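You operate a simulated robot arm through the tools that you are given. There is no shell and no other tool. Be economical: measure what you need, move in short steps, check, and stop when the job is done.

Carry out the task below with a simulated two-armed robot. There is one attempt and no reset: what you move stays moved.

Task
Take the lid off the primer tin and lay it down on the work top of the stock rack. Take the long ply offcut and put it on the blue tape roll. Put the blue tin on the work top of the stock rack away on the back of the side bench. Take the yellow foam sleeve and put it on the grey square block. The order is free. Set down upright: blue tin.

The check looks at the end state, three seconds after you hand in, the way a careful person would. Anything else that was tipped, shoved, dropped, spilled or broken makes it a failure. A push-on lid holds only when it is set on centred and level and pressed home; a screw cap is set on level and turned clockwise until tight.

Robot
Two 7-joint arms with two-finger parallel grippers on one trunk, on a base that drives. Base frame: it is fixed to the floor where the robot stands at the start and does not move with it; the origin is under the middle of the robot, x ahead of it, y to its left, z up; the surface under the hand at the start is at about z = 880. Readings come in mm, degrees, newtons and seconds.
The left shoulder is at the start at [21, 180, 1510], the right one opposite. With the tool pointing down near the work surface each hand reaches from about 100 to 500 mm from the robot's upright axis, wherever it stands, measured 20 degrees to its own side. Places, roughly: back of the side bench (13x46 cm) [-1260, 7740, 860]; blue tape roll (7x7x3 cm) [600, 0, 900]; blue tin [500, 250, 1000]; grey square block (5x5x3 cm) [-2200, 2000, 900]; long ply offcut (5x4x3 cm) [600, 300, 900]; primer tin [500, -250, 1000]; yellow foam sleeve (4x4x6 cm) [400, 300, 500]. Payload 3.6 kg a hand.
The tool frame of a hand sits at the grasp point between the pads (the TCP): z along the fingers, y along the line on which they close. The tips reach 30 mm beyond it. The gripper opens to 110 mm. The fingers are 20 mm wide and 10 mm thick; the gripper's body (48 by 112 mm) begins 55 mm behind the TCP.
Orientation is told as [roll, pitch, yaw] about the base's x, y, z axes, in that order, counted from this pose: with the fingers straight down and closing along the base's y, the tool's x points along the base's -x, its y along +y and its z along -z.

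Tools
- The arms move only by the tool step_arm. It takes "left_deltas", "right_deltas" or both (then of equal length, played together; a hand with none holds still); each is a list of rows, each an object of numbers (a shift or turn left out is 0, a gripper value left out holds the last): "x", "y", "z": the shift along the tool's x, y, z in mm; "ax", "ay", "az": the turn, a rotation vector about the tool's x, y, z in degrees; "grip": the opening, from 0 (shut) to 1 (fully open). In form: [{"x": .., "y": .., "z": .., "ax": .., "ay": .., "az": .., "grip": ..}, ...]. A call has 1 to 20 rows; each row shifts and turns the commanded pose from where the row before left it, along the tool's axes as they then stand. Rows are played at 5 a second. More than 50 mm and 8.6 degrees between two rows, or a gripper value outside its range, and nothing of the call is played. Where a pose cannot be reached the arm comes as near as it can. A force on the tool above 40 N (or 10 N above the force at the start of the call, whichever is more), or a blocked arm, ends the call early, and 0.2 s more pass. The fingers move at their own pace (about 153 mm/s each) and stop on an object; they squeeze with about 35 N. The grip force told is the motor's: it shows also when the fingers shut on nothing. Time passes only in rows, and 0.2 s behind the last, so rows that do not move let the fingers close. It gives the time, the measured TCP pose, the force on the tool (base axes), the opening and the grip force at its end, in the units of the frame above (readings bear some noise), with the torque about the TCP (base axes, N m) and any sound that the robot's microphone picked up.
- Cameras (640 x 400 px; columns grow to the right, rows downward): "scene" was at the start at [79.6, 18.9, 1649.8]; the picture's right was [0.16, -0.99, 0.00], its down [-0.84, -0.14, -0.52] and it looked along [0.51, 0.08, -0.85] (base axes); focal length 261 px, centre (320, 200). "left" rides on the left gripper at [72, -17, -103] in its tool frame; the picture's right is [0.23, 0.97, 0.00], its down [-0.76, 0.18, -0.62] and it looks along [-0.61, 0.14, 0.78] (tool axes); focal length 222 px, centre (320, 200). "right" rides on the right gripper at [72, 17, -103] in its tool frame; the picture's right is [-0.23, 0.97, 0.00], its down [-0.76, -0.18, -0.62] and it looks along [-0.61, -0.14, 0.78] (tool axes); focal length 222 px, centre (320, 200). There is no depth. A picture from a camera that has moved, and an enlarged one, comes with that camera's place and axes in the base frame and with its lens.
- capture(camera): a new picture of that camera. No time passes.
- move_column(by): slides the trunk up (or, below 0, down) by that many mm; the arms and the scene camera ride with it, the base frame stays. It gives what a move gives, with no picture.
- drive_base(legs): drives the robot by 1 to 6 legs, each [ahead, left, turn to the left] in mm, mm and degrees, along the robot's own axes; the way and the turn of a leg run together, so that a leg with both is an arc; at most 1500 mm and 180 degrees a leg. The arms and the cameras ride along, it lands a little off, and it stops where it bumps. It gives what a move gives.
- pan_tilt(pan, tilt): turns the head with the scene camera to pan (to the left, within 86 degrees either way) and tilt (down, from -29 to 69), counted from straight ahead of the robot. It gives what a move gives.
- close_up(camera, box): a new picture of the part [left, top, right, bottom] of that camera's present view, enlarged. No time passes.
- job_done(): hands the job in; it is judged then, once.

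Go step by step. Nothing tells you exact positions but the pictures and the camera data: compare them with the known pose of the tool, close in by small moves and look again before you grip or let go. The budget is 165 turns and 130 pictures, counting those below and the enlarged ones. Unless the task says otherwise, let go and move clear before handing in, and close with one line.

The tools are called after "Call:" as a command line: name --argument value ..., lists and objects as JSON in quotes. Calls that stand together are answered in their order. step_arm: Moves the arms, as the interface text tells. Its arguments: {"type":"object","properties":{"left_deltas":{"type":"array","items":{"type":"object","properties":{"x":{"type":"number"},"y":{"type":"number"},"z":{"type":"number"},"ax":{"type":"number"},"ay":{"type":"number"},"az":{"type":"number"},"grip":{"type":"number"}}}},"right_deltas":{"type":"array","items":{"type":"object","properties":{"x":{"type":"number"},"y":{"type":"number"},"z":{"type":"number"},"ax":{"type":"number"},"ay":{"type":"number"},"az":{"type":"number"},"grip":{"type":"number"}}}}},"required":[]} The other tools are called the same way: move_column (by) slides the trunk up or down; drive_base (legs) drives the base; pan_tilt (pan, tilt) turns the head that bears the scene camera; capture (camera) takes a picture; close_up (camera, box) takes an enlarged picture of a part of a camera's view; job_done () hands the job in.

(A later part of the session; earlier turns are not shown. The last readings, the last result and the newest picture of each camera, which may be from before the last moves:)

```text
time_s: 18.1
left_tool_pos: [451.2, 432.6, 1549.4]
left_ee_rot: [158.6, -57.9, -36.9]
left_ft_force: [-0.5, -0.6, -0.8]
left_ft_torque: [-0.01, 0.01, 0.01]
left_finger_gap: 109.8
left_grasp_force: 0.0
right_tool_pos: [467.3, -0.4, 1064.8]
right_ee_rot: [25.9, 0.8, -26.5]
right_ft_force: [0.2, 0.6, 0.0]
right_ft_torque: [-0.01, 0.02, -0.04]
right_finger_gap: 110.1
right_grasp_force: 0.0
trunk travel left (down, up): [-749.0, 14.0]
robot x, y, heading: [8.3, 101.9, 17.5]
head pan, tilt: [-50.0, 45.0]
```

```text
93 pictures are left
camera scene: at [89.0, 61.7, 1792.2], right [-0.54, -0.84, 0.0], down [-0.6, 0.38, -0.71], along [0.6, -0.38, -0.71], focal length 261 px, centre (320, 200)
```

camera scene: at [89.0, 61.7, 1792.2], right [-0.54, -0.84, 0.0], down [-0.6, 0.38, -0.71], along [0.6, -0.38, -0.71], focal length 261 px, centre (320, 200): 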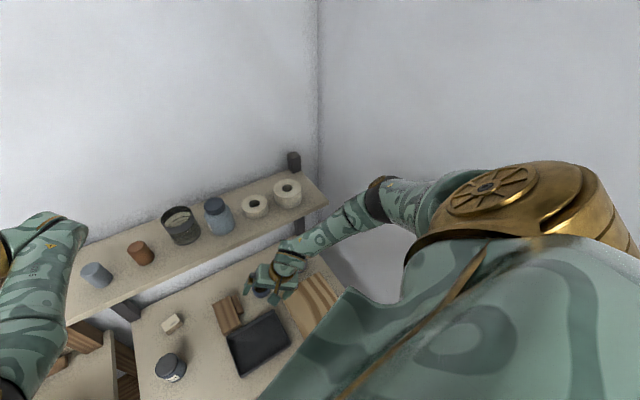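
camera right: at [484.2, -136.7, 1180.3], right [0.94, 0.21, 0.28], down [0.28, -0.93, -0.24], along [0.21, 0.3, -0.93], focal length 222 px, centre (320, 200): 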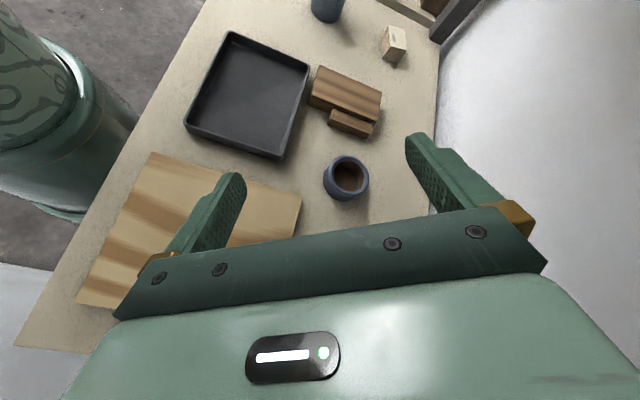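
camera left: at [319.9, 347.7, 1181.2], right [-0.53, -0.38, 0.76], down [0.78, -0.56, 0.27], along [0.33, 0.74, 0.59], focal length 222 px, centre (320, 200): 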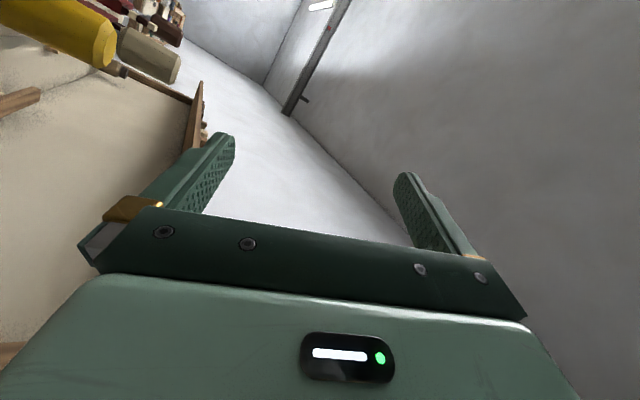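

That worked cleanly. I'll finish the right hand's turn and pull the left hand back from above the shelf.

Call:
step_arm --right_deltas '[{"ax": 2.77, "ay": -4.78, "az": -5.55}, {"ax": 2.77, "ay": -4.78, "az": -5.55}, {"ax": 2.77, "ay": -4.78, "az": -5.55}, {"ax": 2.77, "ay": -4.78, "az": -5.55}, {"ax": 2.77, "ay": -4.78, "az": -5.55}, {"ax": 2.77, "ay": -4.78, "az": -5.55}]' --left_deltas '[{"x": 12, "y": 22, "z": 11}, {"x": 12, "y": 22, "z": 11}, {"x": 12, "y": 22, "z": 11}, {"x": 12, "y": 22, "z": 11}, {"x": 12, "y": 22, "z": 11}, {"x": 6, "y": 11, "z": 6}]'

Call:
pan_tilt --pan 20 --tilt 45

Call:
capture --camera "scene"

```text
time_s: 19.6
left_tool_pos: [304.9, 444.1, 1587.0]
left_ee_rot: [170.8, -60.0, -46.0]
left_ft_force: [0.3, -0.1, 0.8]
left_ft_torque: [0.02, 0.0, -0.01]
left_finger_gap: 110.0
left_grasp_force: 0.0
right_tool_pos: [468.9, -0.6, 1064.2]
right_ee_rot: [17.7, -15.4, -18.2]
right_ft_force: [0.3, 0.1, 0.5]
right_ft_torque: [0.01, 0.01, -0.02]
right_finger_gap: 110.1
right_grasp_force: 0.0
right hand out of reach, approached as far as the arm can: row 3, 4, 5, 6
trunk travel left (down, up): [-749.0, 14.0]
robot x, y, heading: [12.3, 100.4, 17.6]
head pan, tilt: [-50.0, 45.0]
stopped in row 6 (left hand): the arm was blocked; the commanded pose is now the measured one
```

```text
time_s: 21.1
left_tool_pos: [304.3, 445.0, 1586.4]
left_ee_rot: [170.6, -59.8, -45.9]
left_ft_force: [-1.0, -0.1, -0.4]
left_ft_torque: [-0.01, -0.02, 0.02]
left_finger_gap: 110.0
left_grasp_force: 0.0
right_tool_pos: [467.6, -0.2, 1064.9]
right_ee_rot: [17.9, -15.3, -18.2]
right_ft_force: [-0.4, -0.6, 0.9]
right_ft_torque: [0.01, -0.02, 0.01]
right_finger_gap: 110.1
right_grasp_force: 0.1
trunk travel left (down, up): [-749.0, 14.0]
robot x, y, heading: [9.9, 100.3, 17.5]
head pan, tilt: [20.0, 45.0]
```

```text
92 pictures are left
camera scene: at [85.1, 154.4, 1792.2], right [0.61, -0.8, 0.0], down [-0.56, -0.43, -0.71], along [0.56, 0.43, -0.71], focal length 261 px, centre (320, 200)
```

scene: 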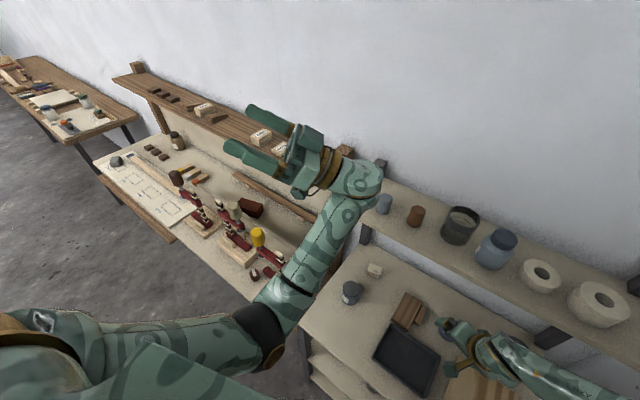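

The left arm hit a joint limit at the end of the pull-back, without contact. I'll unwind the left hand toward pointing down, checking halfway.

Call:
step_arm --left_deltas '[{"ax": 6.57, "ay": 3.6, "az": 2.2}, {"ax": 6.57, "ay": 3.6, "az": 2.2}, {"ax": 6.57, "ay": 3.6, "az": 2.2}, {"ax": 6.57, "ay": 3.6, "az": 2.2}, {"ax": 6.57, "ay": 3.6, "az": 2.2}, {"ax": 6.57, "ay": 3.6, "az": 2.2}, {"ax": 6.57, "ay": 3.6, "az": 2.2}, {"ax": 6.57, "ay": 3.6, "az": 2.2}, {"ax": 6.57, "ay": 3.6, "az": 2.2}]'

Call:
capture --camera "scene"

```text
time_s: 22.1
left_tool_pos: [295.7, 473.5, 1629.5]
left_ee_rot: [139.4, -65.5, -31.0]
left_ft_force: [-0.1, 0.9, 0.5]
left_ft_torque: [0.06, 0.01, -0.01]
left_finger_gap: 110.0
left_grasp_force: 0.0
right_tool_pos: [466.1, -0.1, 1063.1]
right_ee_rot: [17.8, -15.4, -18.2]
right_ft_force: [0.2, 0.6, -0.4]
right_ft_torque: [-0.02, -0.01, -0.02]
right_finger_gap: 110.2
right_grasp_force: 0.1
trunk travel left (down, up): [-749.0, 14.0]
robot x, y, heading: [8.6, 99.1, 17.7]
head pan, tilt: [20.0, 45.0]
stopped in row 5 (left hand): the arm was blocked; the commanded pose is now the measured one
```

```text
91 pictures are left
camera scene: at [84.6, 154.5, 1792.2], right [0.61, -0.79, 0.0], down [-0.56, -0.43, -0.71], along [0.56, 0.43, -0.71], focal length 261 px, centre (320, 200)
```

scene: 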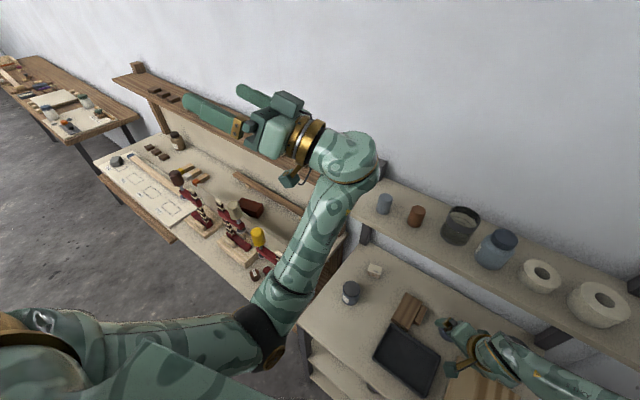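

The left arm is folded with the elbow low, so I'll extend it to the free space on the left and lower it there before turning the hand down.

Call:
step_arm --left_deltas '[{"x": 30, "y": -10, "z": 33}, {"x": 30, "y": -10, "z": 33}, {"x": 30, "y": -10, "z": 33}, {"x": 30, "y": -10, "z": 33}, {"x": 30, "y": -10, "z": 33}, {"x": 30, "y": -10, "z": 33}]'

Call:
capture --camera "scene"

```text
time_s: 23.5
left_tool_pos: [237.6, 713.9, 1507.8]
left_ee_rot: [138.5, -65.8, -30.4]
left_ft_force: [0.5, 0.2, 0.4]
left_ft_torque: [-0.02, -0.02, 0.02]
left_finger_gap: 110.1
left_grasp_force: 0.0
right_tool_pos: [466.5, -1.1, 1064.3]
right_ee_rot: [17.8, -15.3, -18.2]
right_ft_force: [-0.5, 0.1, 0.4]
right_ft_torque: [0.0, 0.0, -0.03]
right_finger_gap: 109.8
right_grasp_force: 0.0
trunk travel left (down, up): [-749.0, 14.0]
robot x, y, heading: [13.0, 101.0, 17.3]
head pan, tilt: [20.0, 45.0]
```

```text
90 pictures are left
camera scene: at [84.8, 156.3, 1792.2], right [0.61, -0.79, 0.0], down [-0.56, -0.43, -0.71], along [0.56, 0.43, -0.71], focal length 261 px, centre (320, 200)
```

scene: 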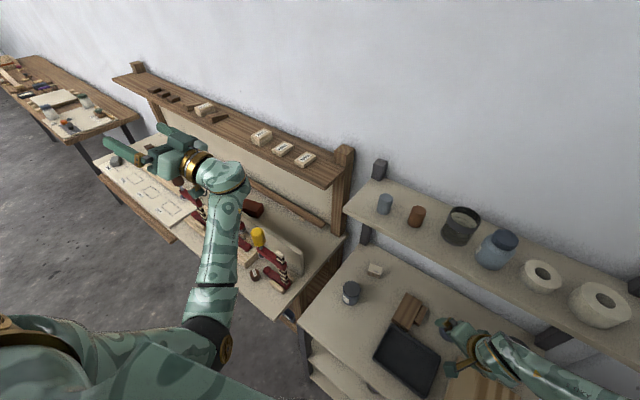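

No blocking. Now I'll rotate the left hand halfway toward pointing down.

Call:
step_arm --left_deltas '[{"ax": 6.7, "ay": 3.9, "az": 2.19}, {"ax": 6.7, "ay": 3.9, "az": 2.19}, {"ax": 6.7, "ay": 3.9, "az": 2.19}, {"ax": 6.7, "ay": 3.9, "az": 2.19}, {"ax": 6.7, "ay": 3.9, "az": 2.19}, {"ax": 6.7, "ay": 3.9, "az": 2.19}, {"ax": 6.7, "ay": 3.9, "az": 2.19}]'

Call:
capture --camera "scene"

```text
time_s: 25.1
left_tool_pos: [238.6, 711.4, 1507.1]
left_ee_rot: [45.0, -50.2, 21.6]
left_ft_force: [0.0, -0.1, -0.7]
left_ft_torque: [0.04, -0.01, -0.01]
left_finger_gap: 109.8
left_grasp_force: 0.0
right_tool_pos: [469.0, -0.3, 1063.8]
right_ee_rot: [17.9, -15.4, -18.2]
right_ft_force: [-0.4, -0.8, 0.9]
right_ft_torque: [0.0, 0.0, 0.02]
right_finger_gap: 109.7
right_grasp_force: 0.0
trunk travel left (down, up): [-749.0, 14.0]
robot x, y, heading: [10.9, 101.5, 17.4]
head pan, tilt: [20.0, 45.0]
```

```text
89 pictures are left
camera scene: at [85.3, 154.9, 1792.2], right [0.61, -0.79, 0.0], down [-0.56, -0.43, -0.71], along [0.56, 0.43, -0.71], focal length 261 px, centre (320, 200)
```

scene: 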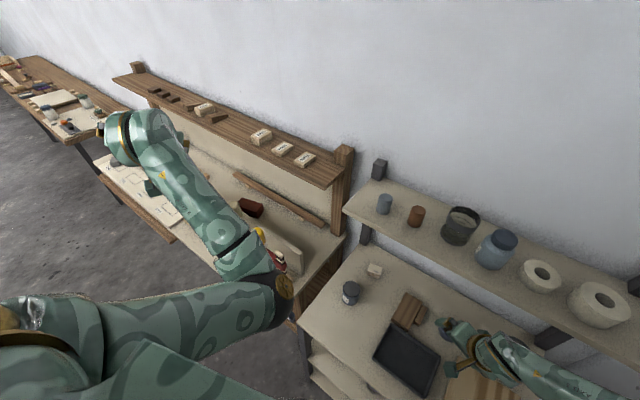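

The elbow flipped over nicely. I'll finish the rotation and bring the left hand lower and inward.

Call:
step_arm --left_deltas '[{"ax": 6.7, "ay": 3.9, "az": 2.19}, {"ax": 6.7, "ay": 3.9, "az": 2.19}, {"ax": 6.7, "ay": 3.9, "az": 2.19}, {"ax": 6.7, "ay": 3.9, "az": 2.19}, {"ax": 6.7, "ay": 3.9, "az": 2.19}, {"ax": 6.7, "ay": 3.9, "az": 2.19}, {"ax": 6.7, "ay": 3.9, "az": 2.19}, {"z": 40}, {"z": 40}, {"z": 40}]'

Call:
capture --camera "scene"

```text
time_s: 27.3
left_tool_pos: [278.1, 723.9, 1395.1]
left_ee_rot: [-0.3, -19.9, 17.3]
left_ft_force: [-0.1, -0.2, 0.5]
left_ft_torque: [-0.03, -0.01, 0.0]
left_finger_gap: 110.1
left_grasp_force: 0.0
right_tool_pos: [467.6, -0.2, 1063.9]
right_ee_rot: [17.8, -15.4, -18.3]
right_ft_force: [0.2, 0.4, -1.9]
right_ft_torque: [-0.01, -0.01, -0.01]
right_finger_gap: 110.0
right_grasp_force: 0.0
trunk travel left (down, up): [-749.0, 14.0]
robot x, y, heading: [12.3, 99.2, 17.3]
head pan, tilt: [20.0, 45.0]
```

```text
88 pictures are left
camera scene: at [85.3, 155.5, 1792.2], right [0.61, -0.79, 0.0], down [-0.56, -0.43, -0.71], along [0.56, 0.43, -0.71], focal length 261 px, centre (320, 200)
```

scene: 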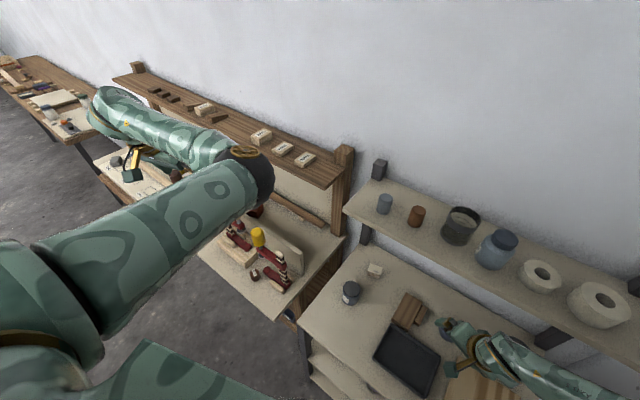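

The left hand is well posed now. I'll bring it inward and raise the right hand a little, then turn the base to face the rack and lower the trunk.

Call:
step_arm --left_deltas '[{"y": -40}, {"y": -40}, {"y": -40}, {"y": -40}]' --right_deltas '[{"z": -25}, {"z": -25}, {"z": -25}, {"z": -25}]'

Call:
drive_base --legs '[[0, 0, -17]]'

Call:
move_column --by -150

Call:
pan_tilt --pan 0 --tilt 50

Call:
capture --camera "scene"

```text
time_s: 28.3
left_tool_pos: [323.4, 578.3, 1394.5]
left_ee_rot: [-0.5, -19.8, 17.3]
left_ft_force: [-0.8, -0.9, -0.4]
left_ft_torque: [0.02, 0.06, 0.0]
left_finger_gap: 110.3
left_grasp_force: 0.1
right_tool_pos: [455.2, -46.4, 1144.2]
right_ee_rot: [17.6, -15.4, -17.9]
right_ft_force: [-0.5, -0.2, 0.1]
right_ft_torque: [0.0, 0.0, 0.0]
right_finger_gap: 110.0
right_grasp_force: 0.1
right hand out of reach, approached as far as the arm can: row 1, 2, 3, 4
trunk travel left (down, up): [-749.0, 14.0]
robot x, y, heading: [10.6, 101.2, 17.5]
head pan, tilt: [20.0, 45.0]
```

```text
time_s: 29.3
left_tool_pos: [324.6, 605.2, 1406.3]
left_ee_rot: [2.8, -20.9, 15.4]
left_ft_force: [-2.4, 0.5, 1.8]
left_ft_torque: [-0.11, -0.21, -0.03]
left_finger_gap: 110.0
left_grasp_force: 0.1
right_tool_pos: [416.5, -36.7, 1152.1]
right_ee_rot: [18.2, -8.7, -25.4]
right_ft_force: [0.6, -1.5, -0.2]
right_ft_torque: [0.11, 0.04, 0.03]
right_finger_gap: 109.9
right_grasp_force: 0.1
trunk travel left (down, up): [-749.0, 14.0]
robot x, y, heading: [19.0, 115.6, 13.8]
head pan, tilt: [20.0, 45.0]
stopped in leg 1: the robot was blocked; the commanded pose is now the measured one
```

```text
time_s: 31.0
left_tool_pos: [323.1, 590.4, 1250.7]
left_ee_rot: [1.5, -20.6, 15.0]
left_ft_force: [-1.2, 0.8, 0.5]
left_ft_torque: [-0.05, -0.09, -0.03]
left_finger_gap: 110.1
left_grasp_force: 0.1
right_tool_pos: [419.5, -37.3, 998.3]
right_ee_rot: [18.7, -11.7, -22.7]
right_ft_force: [-0.5, -0.9, -0.2]
right_ft_torque: [0.09, -0.1, 0.01]
right_finger_gap: 110.1
right_grasp_force: 0.2
trunk travel left (down, up): [-599.0, 164.0]
robot x, y, heading: [15.5, 112.8, 14.1]
head pan, tilt: [20.0, 45.0]
```

```text
time_s: 31.8
left_tool_pos: [333.7, 585.6, 1247.0]
left_ee_rot: [0.6, -20.5, 14.7]
left_ft_force: [0.1, 0.1, -0.3]
left_ft_torque: [0.0, 0.01, -0.02]
left_finger_gap: 109.9
left_grasp_force: 0.1
right_tool_pos: [426.0, -43.0, 999.0]
right_ee_rot: [18.4, -12.6, -22.2]
right_ft_force: [1.0, 0.3, -0.2]
right_ft_torque: [-0.01, -0.03, -0.03]
right_finger_gap: 110.1
right_grasp_force: 0.1
trunk travel left (down, up): [-599.0, 164.0]
robot x, y, heading: [12.3, 108.1, 13.8]
head pan, tilt: [0.0, 50.0]
```

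```text
87 pictures are left
camera scene: at [115.8, 158.9, 1634.3], right [0.24, -0.97, 0.02], down [-0.75, -0.2, -0.63], along [0.62, 0.14, -0.78], focal length 261 px, centre (320, 200)
```

scene: 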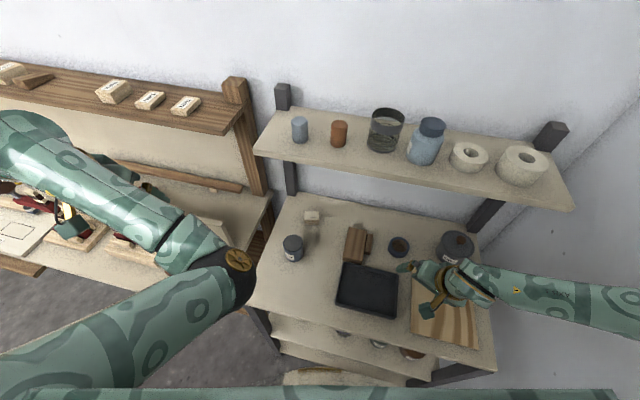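

Turning right brings the right elbow to the wall again. I'll move the base further left first.

Call:
drive_base --legs '[[10, 130, 0]]'

Call:
pan_tilt --pan -45 --tilt 40

Call:
capture --camera "scene"

```text
time_s: 33.1
left_tool_pos: [310.9, 686.8, 1256.5]
left_ee_rot: [1.4, -21.0, 13.1]
left_ft_force: [0.6, 0.8, 0.2]
left_ft_torque: [-0.06, 0.01, -0.04]
left_finger_gap: 110.1
left_grasp_force: 0.1
right_tool_pos: [394.5, 58.5, 999.0]
right_ee_rot: [19.3, -13.2, -23.6]
right_ft_force: [0.1, 0.6, 0.4]
right_ft_torque: [-0.03, -0.02, -0.01]
right_finger_gap: 110.0
right_grasp_force: 0.0
trunk travel left (down, up): [-599.0, 164.0]
robot x, y, heading: [-10.4, 233.0, 12.8]
head pan, tilt: [0.0, 50.0]
```

```text
time_s: 34.2
left_tool_pos: [309.2, 684.9, 1256.2]
left_ee_rot: [1.5, -21.1, 13.1]
left_ft_force: [0.0, 0.6, 0.4]
left_ft_torque: [0.01, -0.02, 0.02]
left_finger_gap: 110.2
left_grasp_force: 0.1
right_tool_pos: [392.4, 56.8, 997.2]
right_ee_rot: [19.4, -12.8, -23.7]
right_ft_force: [-0.2, -0.1, 1.0]
right_ft_torque: [-0.02, -0.04, -0.01]
right_finger_gap: 110.0
right_grasp_force: 0.1
trunk travel left (down, up): [-599.0, 164.0]
robot x, y, heading: [-9.8, 235.6, 13.0]
head pan, tilt: [-45.0, 40.0]
```

```text
86 pictures are left
camera scene: at [75.8, 193.7, 1649.6], right [-0.53, -0.85, 0.0], down [-0.54, 0.34, -0.77], along [0.65, -0.41, -0.64], focal length 261 px, centre (320, 200)
```

scene: 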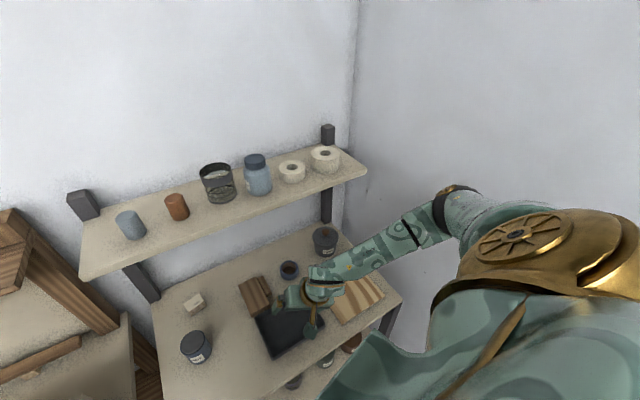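

Clear of the wall with the robot upright. I'll turn to face the rack and go forward slightly, staying short of contact.

Call:
drive_base --legs '[[0, 0, -13], [25, 0, 0]]'

Call:
pan_tilt --pan -10 --tilt 52

Call:
capture --camera "scene"

```text
time_s: 35.9
left_tool_pos: [425.7, 599.2, 1259.0]
left_ee_rot: [1.5, -21.1, 0.0]
left_ft_force: [-0.1, 1.1, 0.6]
left_ft_torque: [-0.03, -0.03, -0.01]
left_finger_gap: 109.9
left_grasp_force: 0.0
right_tool_pos: [365.5, -31.0, 999.0]
right_ee_rot: [19.3, -13.0, -36.8]
right_ft_force: [0.0, 0.0, -0.2]
right_ft_torque: [0.01, 0.0, -0.03]
right_finger_gap: 110.2
right_grasp_force: 0.0
trunk travel left (down, up): [-599.0, 164.0]
robot x, y, heading: [12.9, 236.5, -0.3]
head pan, tilt: [-45.0, 40.0]
```

```text
time_s: 36.9
left_tool_pos: [427.1, 599.3, 1257.4]
left_ee_rot: [1.5, -21.2, 0.2]
left_ft_force: [-0.8, -0.4, -0.6]
left_ft_torque: [0.03, -0.03, 0.02]
left_finger_gap: 109.8
left_grasp_force: 0.1
right_tool_pos: [367.3, -30.2, 997.8]
right_ee_rot: [19.4, -12.9, -36.8]
right_ft_force: [-0.4, 0.1, -0.4]
right_ft_torque: [0.03, 0.01, -0.04]
right_finger_gap: 110.1
right_grasp_force: 0.0
trunk travel left (down, up): [-599.0, 164.0]
robot x, y, heading: [15.4, 230.7, -0.2]
head pan, tilt: [-10.0, 52.0]
```

```text
85 pictures are left
camera scene: at [102.1, 221.3, 1632.8], right [-0.18, -0.98, 0.0], down [-0.78, 0.14, -0.62], along [0.61, -0.11, -0.79], focal length 261 px, centre (320, 200)
```

scene: 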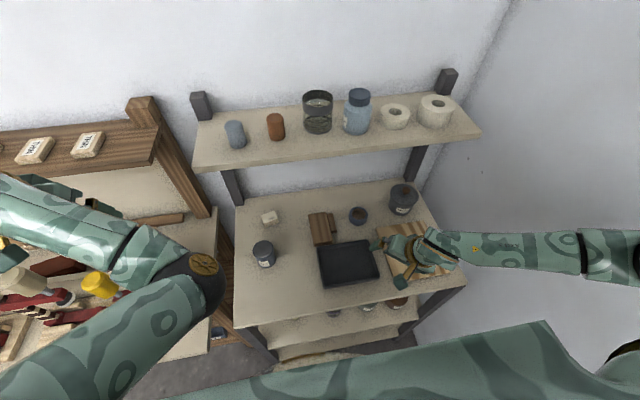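

Now I'll raise and reorient the right hand (pitch -38°, closing along y) and move it toward the offcut at y≈302.

Call:
step_arm --right_deltas '[{"x": -9, "y": 13, "z": -37}, {"x": -9, "y": 13, "z": -37}, {"ax": 0.5, "ay": -3.6, "az": -7.4}, {"ax": 0.5, "ay": -3.6, "az": -7.4}, {"ax": 0.5, "ay": -3.6, "az": -7.4}, {"ax": 0.5, "ay": -3.6, "az": -7.4}, {"ax": 0.5, "ay": -3.6, "az": -7.4}, {"y": 40}, {"y": 40}, {"y": 40}, {"y": 40}, {"y": 40}, {"y": 40}]'

Call:
capture --camera "right"

Call:
capture --camera "scene"

```text
time_s: 39.7
left_tool_pos: [429.1, 601.9, 1254.9]
left_ee_rot: [1.3, -21.1, 0.1]
left_ft_force: [1.0, 0.3, 0.5]
left_ft_torque: [-0.02, 0.0, -0.01]
left_finger_gap: 110.3
left_grasp_force: 0.2
right_tool_pos: [406.7, -19.6, 1188.0]
right_ee_rot: [5.1, -30.8, -7.8]
right_ft_force: [-0.2, 0.8, 0.1]
right_ft_torque: [-0.04, 0.03, -0.01]
right_finger_gap: 109.7
right_grasp_force: 0.0
right hand out of reach, approached as far as the arm can: row 3, 4, 5, 6, 7, 8, 9, 10, 11, 12, 13
trunk travel left (down, up): [-599.0, 164.0]
robot x, y, heading: [16.8, 239.9, -0.4]
head pan, tilt: [-10.0, 52.0]
```

```text
84 pictures are left
camera right: at [295.1, 3.9, 1241.2], right [0.28, 0.94, 0.19], down [0.31, -0.28, 0.91], along [0.91, -0.2, -0.37], focal length 222 px, centre (320, 200)
```

right: 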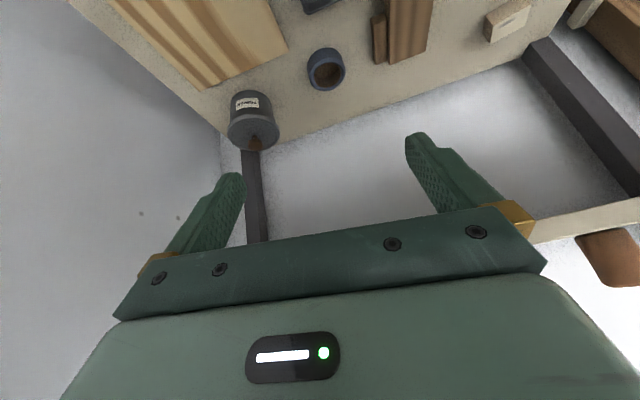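

```text
83 pictures are left
camera scene: at [104.5, 224.4, 1632.7], right [-0.18, -0.98, 0.0], down [-0.78, 0.14, -0.61], along [0.6, -0.11, -0.79], focal length 261 px, centre (320, 200)
```

scene: 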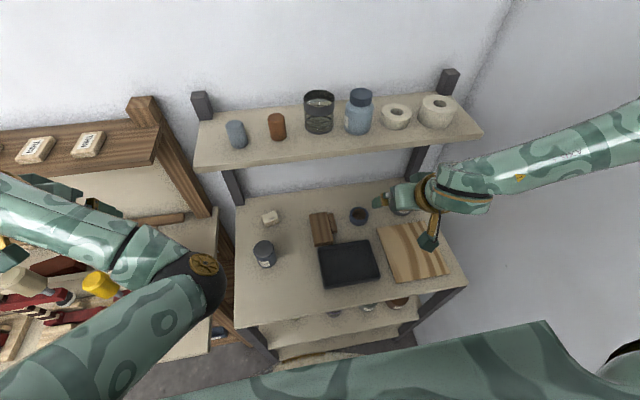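

The right arm hits a joint limit in this posture, so I'll undo that and use the left arm, which tracks well, for the offcut.

Call:
step_arm --right_deltas '[{"y": -40}, {"y": -40}, {"y": -40}, {"y": -40}, {"y": -40}, {"y": -40}, {}, {}]' --left_deltas '[{"y": -40}, {"y": -40}, {"y": -40}, {"y": -40}, {"y": -40}, {"y": -40}, {"ay": -8.5}, {"ay": -8.5}]'

Call:
capture --camera "scene"

Call:
capture --camera "left"

```text
time_s: 40.3
left_tool_pos: [467.2, 533.5, 1338.6]
left_ee_rot: [2.5, -32.8, 1.2]
left_ft_force: [1.1, 0.4, -0.1]
left_ft_torque: [0.03, -0.02, 0.0]
left_finger_gap: 109.8
left_grasp_force: 0.0
left hand out of reach, approached as far as the arm can: row 3
right_tool_pos: [398.3, -98.7, 1181.9]
right_ee_rot: [5.4, -30.8, -7.9]
right_ft_force: [0.7, -0.2, -0.3]
right_ft_torque: [-0.01, -0.05, -0.02]
right_finger_gap: 110.0
right_grasp_force: 0.0
trunk travel left (down, up): [-599.0, 164.0]
robot x, y, heading: [16.5, 233.0, -0.0]
head pan, tilt: [-10.0, 52.0]
stopped in row 3 (left hand): the arm was blocked; the commanded pose is now the measured one
```

```text
82 pictures are left
camera scene: at [102.6, 219.9, 1632.7], right [-0.18, -0.98, 0.0], down [-0.78, 0.14, -0.62], along [0.61, -0.11, -0.79], focal length 261 px, centre (320, 200)
```

scene: 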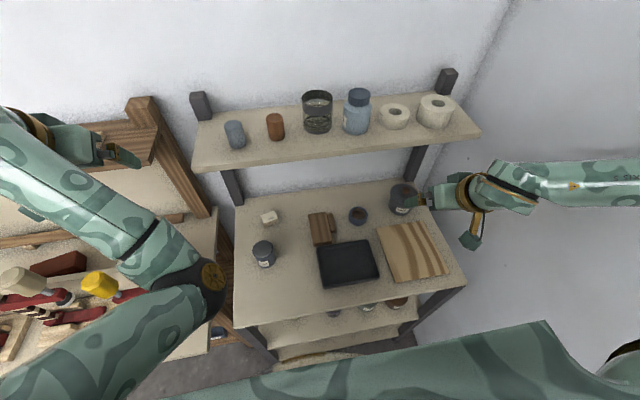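

```text
81 pictures are left
camera left: at [349.9, 509.8, 1385.0], right [-0.23, 0.97, -0.09], down [0.3, 0.16, 0.94], along [0.93, 0.19, -0.32], focal length 222 px, centre (320, 200)
```

left: 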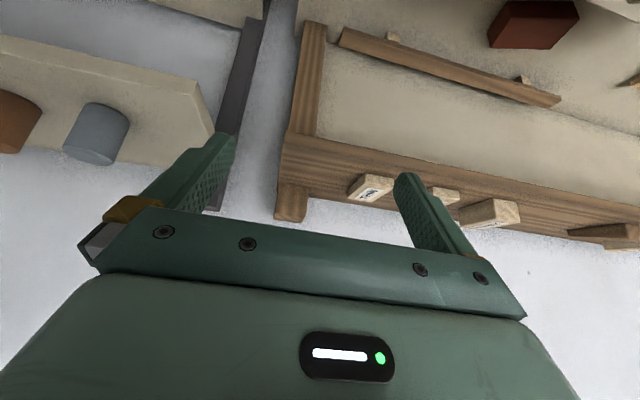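

Both arms were folding too tightly because the hand was close with the wrist pitched back. I'll take the right hand forward and down first, then sweep left toward the offcut while extended.

Call:
step_arm --right_deltas '[{"z": 44}, {"z": 44}, {"z": 44}, {"z": 44}, {"y": 40, "ax": 2.5, "az": -2}, {"y": 40, "ax": 2.5, "az": -2}, {"y": 40, "az": -2}, {"y": 40, "az": -2}, {"y": 40}]'

Call:
capture --camera "scene"

```text
time_s: 42.3
left_tool_pos: [467.9, 534.3, 1337.2]
left_ee_rot: [2.3, -32.7, 1.2]
left_ft_force: [-0.1, 0.7, -0.3]
left_ft_torque: [-0.02, 0.03, -0.02]
left_finger_gap: 110.2
left_grasp_force: 0.0
right_tool_pos: [502.6, 106.4, 1028.6]
right_ee_rot: [-4.6, -30.7, 1.4]
right_ft_force: [-0.4, -0.7, -0.2]
right_ft_torque: [-0.02, 0.01, 0.02]
right_finger_gap: 109.9
right_grasp_force: 0.0
trunk travel left (down, up): [-599.0, 164.0]
robot x, y, heading: [18.2, 234.4, -0.2]
head pan, tilt: [-10.0, 52.0]
```

```text
80 pictures are left
camera scene: at [103.1, 222.7, 1632.7], right [-0.18, -0.98, 0.0], down [-0.78, 0.14, -0.62], along [0.61, -0.11, -0.79], focal length 261 px, centre (320, 200)
```

scene: 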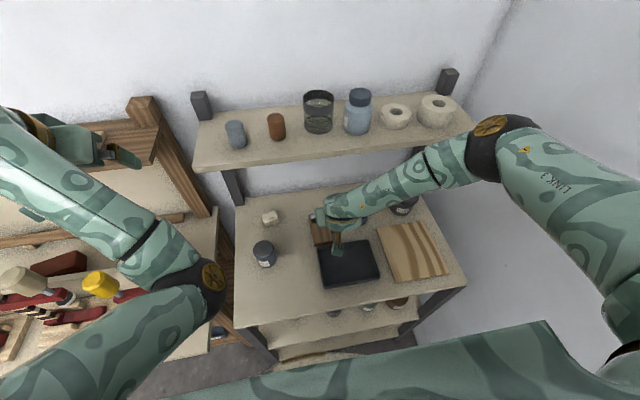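

That works. I'll continue to y≈302 and look with the hand camera.

Call:
step_arm --right_deltas '[{"y": 39, "ax": -4.6}, {"y": 39}, {"y": 39}, {"y": 39}, {"y": 39}, {"ay": -7}]'

Call:
capture --camera "right"

```text
time_s: 43.7
left_tool_pos: [466.9, 533.5, 1337.6]
left_ee_rot: [2.4, -32.7, 1.1]
left_ft_force: [0.2, 0.3, 0.6]
left_ft_torque: [0.01, 0.02, -0.01]
left_finger_gap: 109.9
left_grasp_force: 0.1
right_tool_pos: [498.5, 299.5, 1026.5]
right_ee_rot: [0.2, -37.6, 1.4]
right_ft_force: [0.6, -0.2, 0.2]
right_ft_torque: [0.0, -0.01, 0.0]
right_finger_gap: 110.3
right_grasp_force: 0.2
trunk travel left (down, up): [-599.0, 164.0]
robot x, y, heading: [13.9, 232.6, -0.2]
head pan, tilt: [-10.0, 52.0]
```

```text
79 pictures are left
camera right: at [378.6, 313.5, 1065.0], right [0.16, 0.98, 0.14], down [0.23, -0.18, 0.96], along [0.96, -0.12, -0.25], focal length 222 px, centre (320, 200)
```

right: 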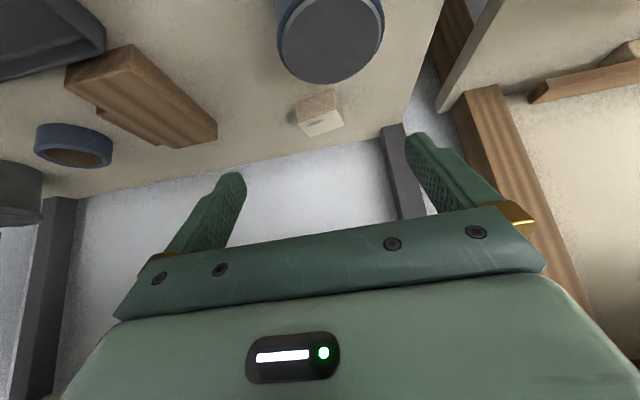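

The hand camera confirms the offcut at about (616,302), turned about 12°. I'll yaw the hand 12° and approach along the finger axis most of the way.

Call:
step_arm --right_deltas '[{"az": -5.5}, {"az": -5.5}, {"x": -14, "y": -19}, {"z": 35}, {"z": 35}, {"z": 30}, {}]'

Call:
capture --camera "right"

Call:
close_up --camera "scene" --box '[220, 180, 380, 280]'

```text
time_s: 45.3
left_tool_pos: [468.7, 534.5, 1336.7]
left_ee_rot: [2.3, -32.7, 1.1]
left_ft_force: [0.2, -0.8, 0.0]
left_ft_torque: [-0.01, 0.02, 0.02]
left_finger_gap: 110.2
left_grasp_force: 0.1
right_tool_pos: [549.0, 285.4, 991.0]
right_ee_rot: [-8.1, -36.9, 15.2]
right_ft_force: [0.1, -0.6, -0.5]
right_ft_torque: [-0.02, -0.01, 0.02]
right_finger_gap: 110.0
right_grasp_force: 0.1
right hand out of reach, approached as far as the arm can: row 5, 6
trunk travel left (down, up): [-599.0, 164.0]
robot x, y, heading: [17.0, 233.6, -0.2]
head pan, tilt: [-10.0, 52.0]
```

```text
78 pictures are left
camera right: at [428.0, 285.5, 1027.8], right [0.0, 1.0, 0.02], down [0.24, -0.02, 0.97], along [0.97, 0.0, -0.24], focal length 222 px, centre (320, 200)
```

right: 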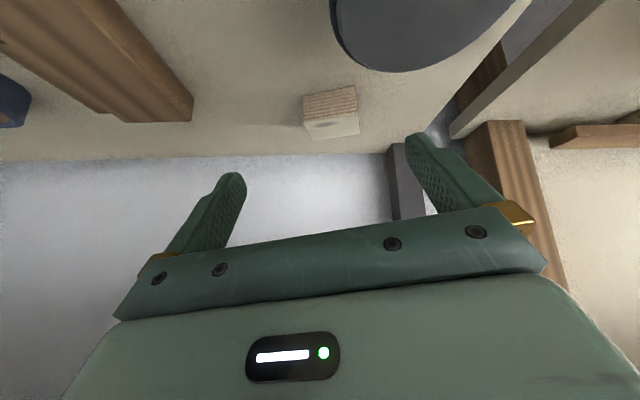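

```text
4.00 times, centred on (300, 230) of scene
camera zoom: at [103.0, 222.1, 1632.7], right [-0.18, -0.98, 0.0], down [-0.78, 0.14, -0.62], along [0.61, -0.11, -0.79], focal length 1044 px, centre (400, 80)
```

zoom: 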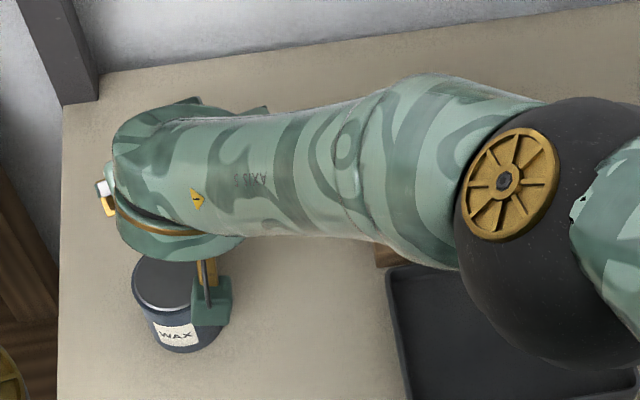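

The wrist limit stops the right arm here, since the forearm reaches across. I'll retract and move the robot left, so that the offcut lies in front-right of it.

Call:
step_arm --right_deltas '[{"z": -35}, {"z": -35}, {"z": -40}, {"y": -40}, {"y": -40}, {"y": -40}]'

Call:
drive_base --legs '[[0, 210, 0]]'

Call:
capture --camera "scene"

```text
time_s: 46.7
left_tool_pos: [465.9, 532.5, 1337.9]
left_ee_rot: [2.4, -32.7, 1.1]
left_ft_force: [-0.5, -0.5, -0.2]
left_ft_torque: [0.05, -0.01, 0.01]
left_finger_gap: 109.9
left_grasp_force: 0.0
right_tool_pos: [502.6, 163.2, 1091.9]
right_ee_rot: [-8.1, -37.0, 15.1]
right_ft_force: [0.2, -0.2, -0.9]
right_ft_torque: [0.03, -0.03, 0.04]
right_finger_gap: 110.0
right_grasp_force: 0.0
trunk travel left (down, up): [-599.0, 164.0]
robot x, y, heading: [14.3, 233.0, -0.5]
head pan, tilt: [-10.0, 52.0]
```

```text
time_s: 48.4
left_tool_pos: [468.1, 744.1, 1336.6]
left_ee_rot: [2.5, -32.7, 1.1]
left_ft_force: [0.2, -0.2, 0.8]
left_ft_torque: [-0.04, 0.01, 0.02]
left_finger_gap: 109.8
left_grasp_force: 0.1
right_tool_pos: [503.6, 373.0, 1090.8]
right_ee_rot: [-8.2, -36.8, 15.1]
right_ft_force: [0.7, 0.5, -0.7]
right_ft_torque: [-0.01, 0.03, 0.02]
right_finger_gap: 109.9
right_grasp_force: 0.0
trunk travel left (down, up): [-599.0, 164.0]
robot x, y, heading: [14.1, 442.4, -0.3]
head pan, tilt: [-10.0, 52.0]
```

```text
76 pictures are left
camera scene: at [104.1, 431.7, 1632.7], right [-0.18, -0.98, 0.0], down [-0.78, 0.14, -0.62], along [0.61, -0.11, -0.79], focal length 261 px, centre (320, 200)
```

scene: 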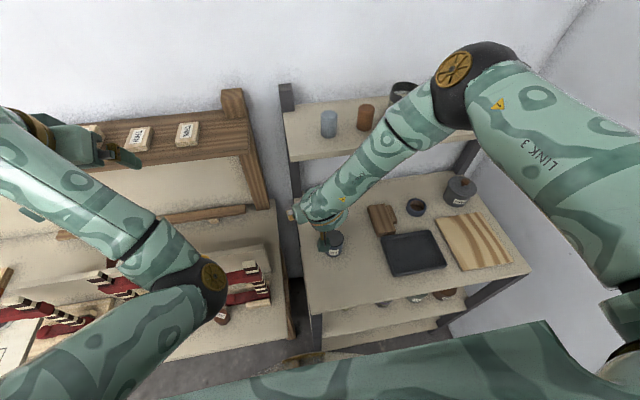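

Good room now. I'll fix the roll and yaw and move to a hover point behind the offcut.

Call:
step_arm --right_deltas '[{"ax": -8}, {"ax": 1.8, "az": 2.4}, {"x": 13, "y": -30, "z": 21}, {"x": 13, "y": -30, "z": 21}, {"x": 13, "y": -30, "z": 21}, {}]'

Call:
capture --camera "right"

```text
time_s: 49.8
left_tool_pos: [468.9, 742.9, 1337.7]
left_ee_rot: [2.4, -32.7, 1.2]
left_ft_force: [0.7, -0.7, 0.5]
left_ft_torque: [0.01, -0.01, 0.02]
left_finger_gap: 110.0
left_grasp_force: 0.0
right_tool_pos: [510.0, 356.3, 1081.7]
right_ee_rot: [-0.4, -36.7, 12.1]
right_ft_force: [-0.3, 0.1, 0.0]
right_ft_torque: [0.01, 0.01, 0.01]
right_finger_gap: 109.9
right_grasp_force: 0.0
right hand out of reach, approached as far as the arm can: row 3, 4, 5
trunk travel left (down, up): [-599.0, 164.0]
robot x, y, heading: [14.7, 446.9, -0.1]
head pan, tilt: [-10.0, 52.0]
```

```text
75 pictures are left
camera right: at [391.6, 349.0, 1120.3], right [-0.02, 0.99, 0.13], down [0.27, -0.12, 0.96], along [0.96, 0.06, -0.26], focal length 222 px, centre (320, 200)
```

right: 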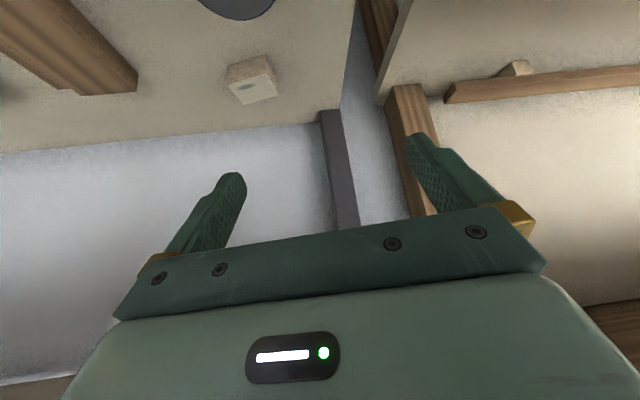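

The wrist's yaw limit is the issue. I'll go back to yaw 0, as the block will align itself with the pads when gripped.

Call:
step_arm --right_deltas '[{"ax": 3.6, "az": 4.8}, {"ax": 3.6, "az": 4.8}, {}, {}]'

Call:
capture --camera "right"

```text
time_s: 50.8
left_tool_pos: [469.0, 743.8, 1337.4]
left_ee_rot: [2.4, -32.7, 1.2]
left_ft_force: [-0.3, 0.1, -0.2]
left_ft_torque: [0.0, -0.01, -0.04]
left_finger_gap: 110.0
left_grasp_force: 0.1
right_tool_pos: [511.1, 356.8, 1080.8]
right_ee_rot: [-0.2, -36.9, 0.1]
right_ft_force: [0.1, -1.1, 0.4]
right_ft_torque: [0.03, 0.01, 0.0]
right_finger_gap: 109.9
right_grasp_force: 0.0
trunk travel left (down, up): [-599.0, 164.0]
robot x, y, heading: [15.4, 439.7, -0.1]
head pan, tilt: [-10.0, 52.0]
```

```text
74 pictures are left
camera right: at [392.6, 374.4, 1120.2], right [0.18, 0.97, 0.13], down [0.23, -0.17, 0.96], along [0.95, -0.14, -0.26], focal length 222 px, centre (320, 200)
```

right: 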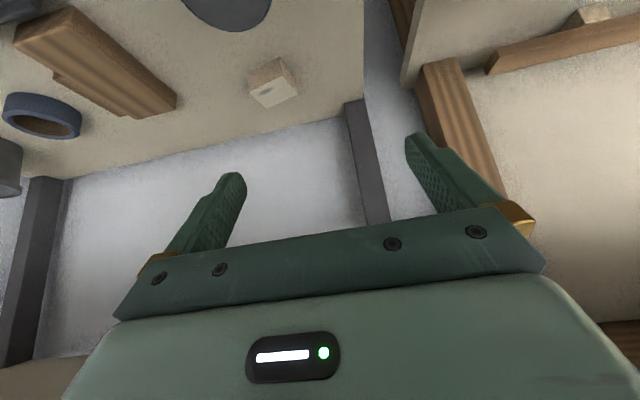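

Now at yaw 0. I'll move to hover behind the offcut at y≈302.

Call:
step_arm --right_deltas '[{"x": 13, "y": -27, "z": 36}, {"x": 13, "y": -27, "z": 36}, {}]'

Call:
capture --camera "right"

```text
time_s: 51.6
left_tool_pos: [467.4, 745.0, 1337.4]
left_ee_rot: [2.4, -32.8, 1.1]
left_ft_force: [-0.1, 0.1, 0.0]
left_ft_torque: [-0.02, -0.03, 0.04]
left_finger_gap: 110.1
left_grasp_force: 0.1
right_tool_pos: [534.3, 301.1, 1008.9]
right_ee_rot: [-0.3, -36.9, 0.1]
right_ft_force: [-0.1, -0.7, -0.8]
right_ft_torque: [-0.01, 0.03, -0.02]
right_finger_gap: 110.2
right_grasp_force: 0.1
trunk travel left (down, up): [-599.0, 164.0]
robot x, y, heading: [20.1, 447.1, -0.4]
head pan, tilt: [-10.0, 52.0]
```

```text
73 pictures are left
camera right: at [415.0, 319.3, 1047.0], right [0.18, 0.97, 0.13], down [0.23, -0.17, 0.96], along [0.96, -0.14, -0.26], focal length 222 px, centre (320, 200)
```

right: 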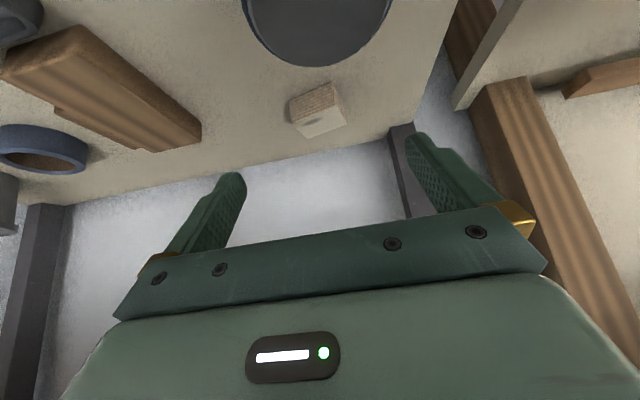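

The camera bracket would hit the blue tin on this approach, so I'll first shift the blue tin a bit forward, toward me. I'll back the base up to get behind the tin.

Call:
step_arm --right_deltas '[{"z": -30}, {"z": -20}]'

Call:
drive_base --legs '[[-130, 0, 0]]'

Call:
capture --camera "right"

Call:
capture --camera "scene"

```text
time_s: 52.2
left_tool_pos: [468.8, 744.1, 1337.3]
left_ee_rot: [2.5, -32.6, 1.1]
left_ft_force: [-0.2, 0.5, 0.3]
left_ft_torque: [0.02, 0.03, 0.0]
left_finger_gap: 110.0
left_grasp_force: 0.1
right_tool_pos: [528.0, 301.3, 1016.8]
right_ee_rot: [-0.3, -36.5, 0.2]
right_ft_force: [-0.2, 0.3, -0.1]
right_ft_torque: [-0.03, -0.03, 0.0]
right_finger_gap: 109.9
right_grasp_force: 0.0
right hand out of reach, approached as far as the arm can: row 1, 2
trunk travel left (down, up): [-599.0, 164.0]
robot x, y, heading: [13.9, 446.1, -0.6]
head pan, tilt: [-10.0, 52.0]
```

```text
time_s: 53.4
left_tool_pos: [339.9, 745.5, 1337.6]
left_ee_rot: [2.4, -32.7, 1.1]
left_ft_force: [0.8, -0.2, -1.3]
left_ft_torque: [0.0, 0.01, 0.04]
left_finger_gap: 109.8
left_grasp_force: 0.0
right_tool_pos: [398.1, 302.9, 1016.1]
right_ee_rot: [-0.4, -36.3, 0.2]
right_ft_force: [-1.2, -0.8, 0.2]
right_ft_torque: [0.0, 0.01, -0.01]
right_finger_gap: 110.1
right_grasp_force: 0.1
trunk travel left (down, up): [-599.0, 164.0]
robot x, y, heading: [-115.1, 448.6, -0.2]
head pan, tilt: [-10.0, 52.0]
```

```text
72 pictures are left
camera right: at [278.9, 319.8, 1056.5], right [0.18, 0.97, 0.13], down [0.24, -0.17, 0.95], along [0.95, -0.14, -0.27], focal length 222 px, centre (320, 200)
```

right: 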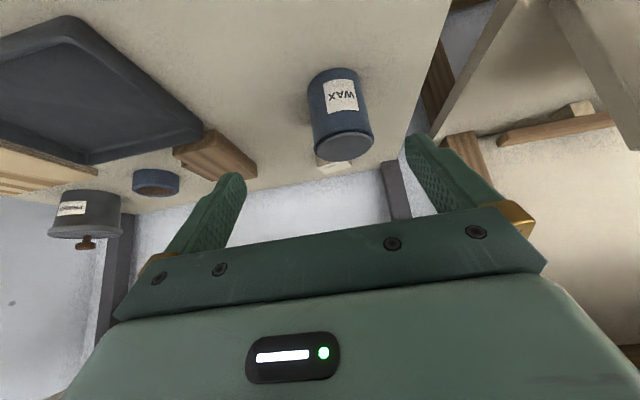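

```text
71 pictures are left
camera scene: at [-25.5, 432.0, 1632.7], right [-0.18, -0.98, 0.0], down [-0.78, 0.14, -0.62], along [0.61, -0.11, -0.79], focal length 261 px, centre (320, 200)
```

scene: 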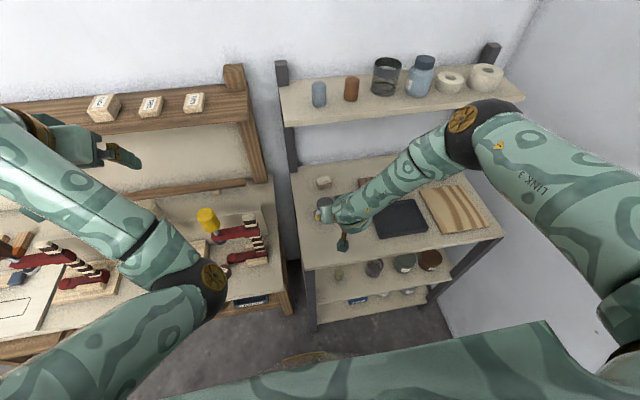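

Now I can see it well: the blue WAX tin is at about (483,322), roughly 60 mm wide, with its top at 948. Since it must go to the side bench anyway, I'll take it now and deliver it first.

Call:
step_arm --right_deltas '[{"x": -13, "y": 18}, {"z": 40}, {"z": 40}, {}]'

Call:
capture --camera "right"

Call:
close_up --camera "scene" --box '[260, 150, 420, 270]'

```text
time_s: 54.4
left_tool_pos: [338.2, 744.8, 1337.9]
left_ee_rot: [2.5, -32.6, 1.1]
left_ft_force: [-0.4, -0.5, -0.2]
left_ft_torque: [-0.02, 0.0, -0.03]
left_finger_gap: 110.0
left_grasp_force: 0.0
right_tool_pos: [456.1, 320.0, 958.9]
right_ee_rot: [-0.4, -36.3, 0.2]
right_ft_force: [-1.0, 0.7, 0.1]
right_ft_torque: [0.02, 0.02, 0.04]
right_finger_gap: 110.0
right_grasp_force: 0.1
trunk travel left (down, up): [-599.0, 164.0]
robot x, y, heading: [-115.5, 440.8, -0.2]
head pan, tilt: [-10.0, 52.0]
```

```text
70 pictures are left
camera right: at [336.8, 337.8, 999.3], right [0.18, 0.97, 0.13], down [0.24, -0.17, 0.95], along [0.95, -0.14, -0.27], focal length 222 px, centre (320, 200)
```

right: 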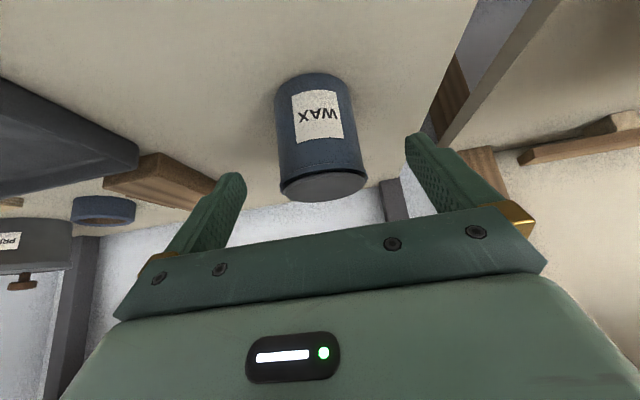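

```text
3.33 times, centred on (340, 210) of scene
camera zoom: at [-25.9, 432.0, 1632.7], right [-0.18, -0.98, 0.0], down [-0.78, 0.14, -0.62], along [0.61, -0.11, -0.79], focal length 870 px, centre (253, 167)
```

zoom: 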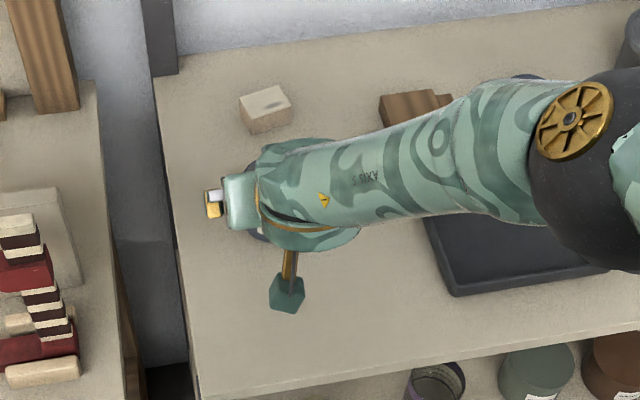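

The tin is centred between the fingers. I'll advance the last 45 mm and close gently.

Call:
step_arm --right_deltas '[{"z": 23}, {"z": 21}, {}, {"grip": 0.4}, {"grip": 0.4}, {"grip": 0.0}, {}, {}]'

Call:
capture --camera "right"

```text
time_s: 56.2
left_tool_pos: [337.2, 745.0, 1338.0]
left_ee_rot: [2.4, -32.6, 1.1]
left_ft_force: [0.7, -0.1, -1.0]
left_ft_torque: [-0.01, -0.02, 0.02]
left_finger_gap: 110.2
left_grasp_force: 0.1
right_tool_pos: [464.6, 323.6, 944.4]
right_ee_rot: [-0.4, -36.4, 0.2]
right_ft_force: [0.3, -0.4, 0.3]
right_ft_torque: [0.02, -0.02, -0.02]
right_finger_gap: 58.3
right_grasp_force: 34.7
right hand out of reach, approached as far as the arm can: row 1, 2
trunk travel left (down, up): [-599.0, 164.0]
robot x, y, heading: [-111.5, 444.6, -0.2]
head pan, tilt: [-10.0, 52.0]
```

```text
68 pictures are left
camera right: at [346.6, 340.4, 985.7], right [0.18, 0.97, 0.13], down [0.24, -0.17, 0.95], along [0.95, -0.14, -0.27], focal length 222 px, centre (320, 200)
```

right: 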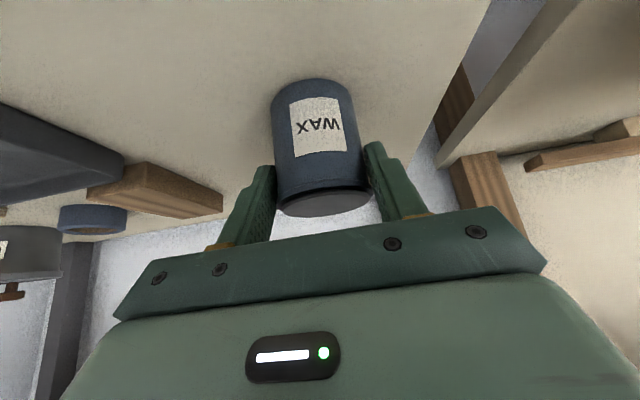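

I reached the tin, but the grip is shallow. I'll open, drive the base 15 mm ahead, lower the column 14 mm and re-grip deeper.

Call:
step_arm --right_deltas '[{"grip": 1.0}, {}, {}]'

Call:
drive_base --legs '[[18, 0, 0]]'

Call:
move_column --by -16

Call:
capture --camera "right"

```text
time_s: 57.0
left_tool_pos: [338.4, 745.0, 1337.3]
left_ee_rot: [2.3, -32.7, 1.0]
left_ft_force: [-0.9, -0.2, 0.7]
left_ft_torque: [0.01, -0.04, 0.03]
left_finger_gap: 110.2
left_grasp_force: 0.1
right_tool_pos: [465.2, 323.6, 946.2]
right_ee_rot: [-0.4, -36.4, 0.2]
right_ft_force: [0.5, 0.3, 0.3]
right_ft_torque: [0.0, 0.0, 0.05]
right_finger_gap: 110.3
right_grasp_force: 0.0
trunk travel left (down, up): [-599.0, 164.0]
robot x, y, heading: [-113.3, 443.8, 0.2]
head pan, tilt: [-10.0, 52.0]
```

```text
time_s: 57.8
left_tool_pos: [353.2, 745.1, 1339.3]
left_ee_rot: [2.4, -32.8, 1.1]
left_ft_force: [0.2, 0.3, 0.2]
left_ft_torque: [0.04, -0.02, 0.01]
left_finger_gap: 110.2
left_grasp_force: 0.0
right_tool_pos: [479.9, 322.4, 948.3]
right_ee_rot: [-0.4, -36.4, 0.2]
right_ft_force: [-0.5, -0.5, -1.4]
right_ft_torque: [-0.02, 0.0, 0.01]
right_finger_gap: 110.0
right_grasp_force: 0.0
trunk travel left (down, up): [-599.0, 164.0]
robot x, y, heading: [-100.7, 445.1, -0.0]
head pan, tilt: [-10.0, 52.0]
```

```text
time_s: 58.5
left_tool_pos: [355.5, 750.1, 1323.0]
left_ee_rot: [3.2, -32.8, 1.1]
left_ft_force: [-0.1, -0.4, 0.1]
left_ft_torque: [0.01, -0.01, -0.02]
left_finger_gap: 110.1
left_grasp_force: 0.1
right_tool_pos: [483.1, 321.8, 929.6]
right_ee_rot: [-0.3, -36.4, 0.1]
right_ft_force: [0.5, 0.6, -0.4]
right_ft_torque: [0.02, -0.01, 0.0]
right_finger_gap: 110.0
right_grasp_force: 0.0
trunk travel left (down, up): [-583.0, 180.0]
robot x, y, heading: [-93.0, 442.7, -0.1]
head pan, tilt: [-10.0, 52.0]
```

```text
67 pictures are left
camera right: at [364.6, 340.7, 969.5], right [0.18, 0.97, 0.13], down [0.24, -0.17, 0.95], along [0.95, -0.14, -0.27], focal length 222 px, centre (320, 200)
```

right: 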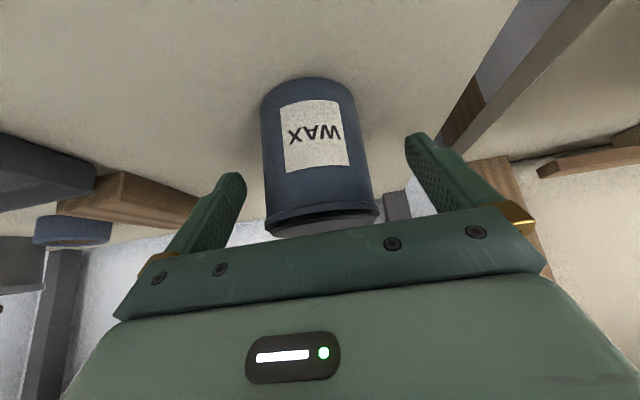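

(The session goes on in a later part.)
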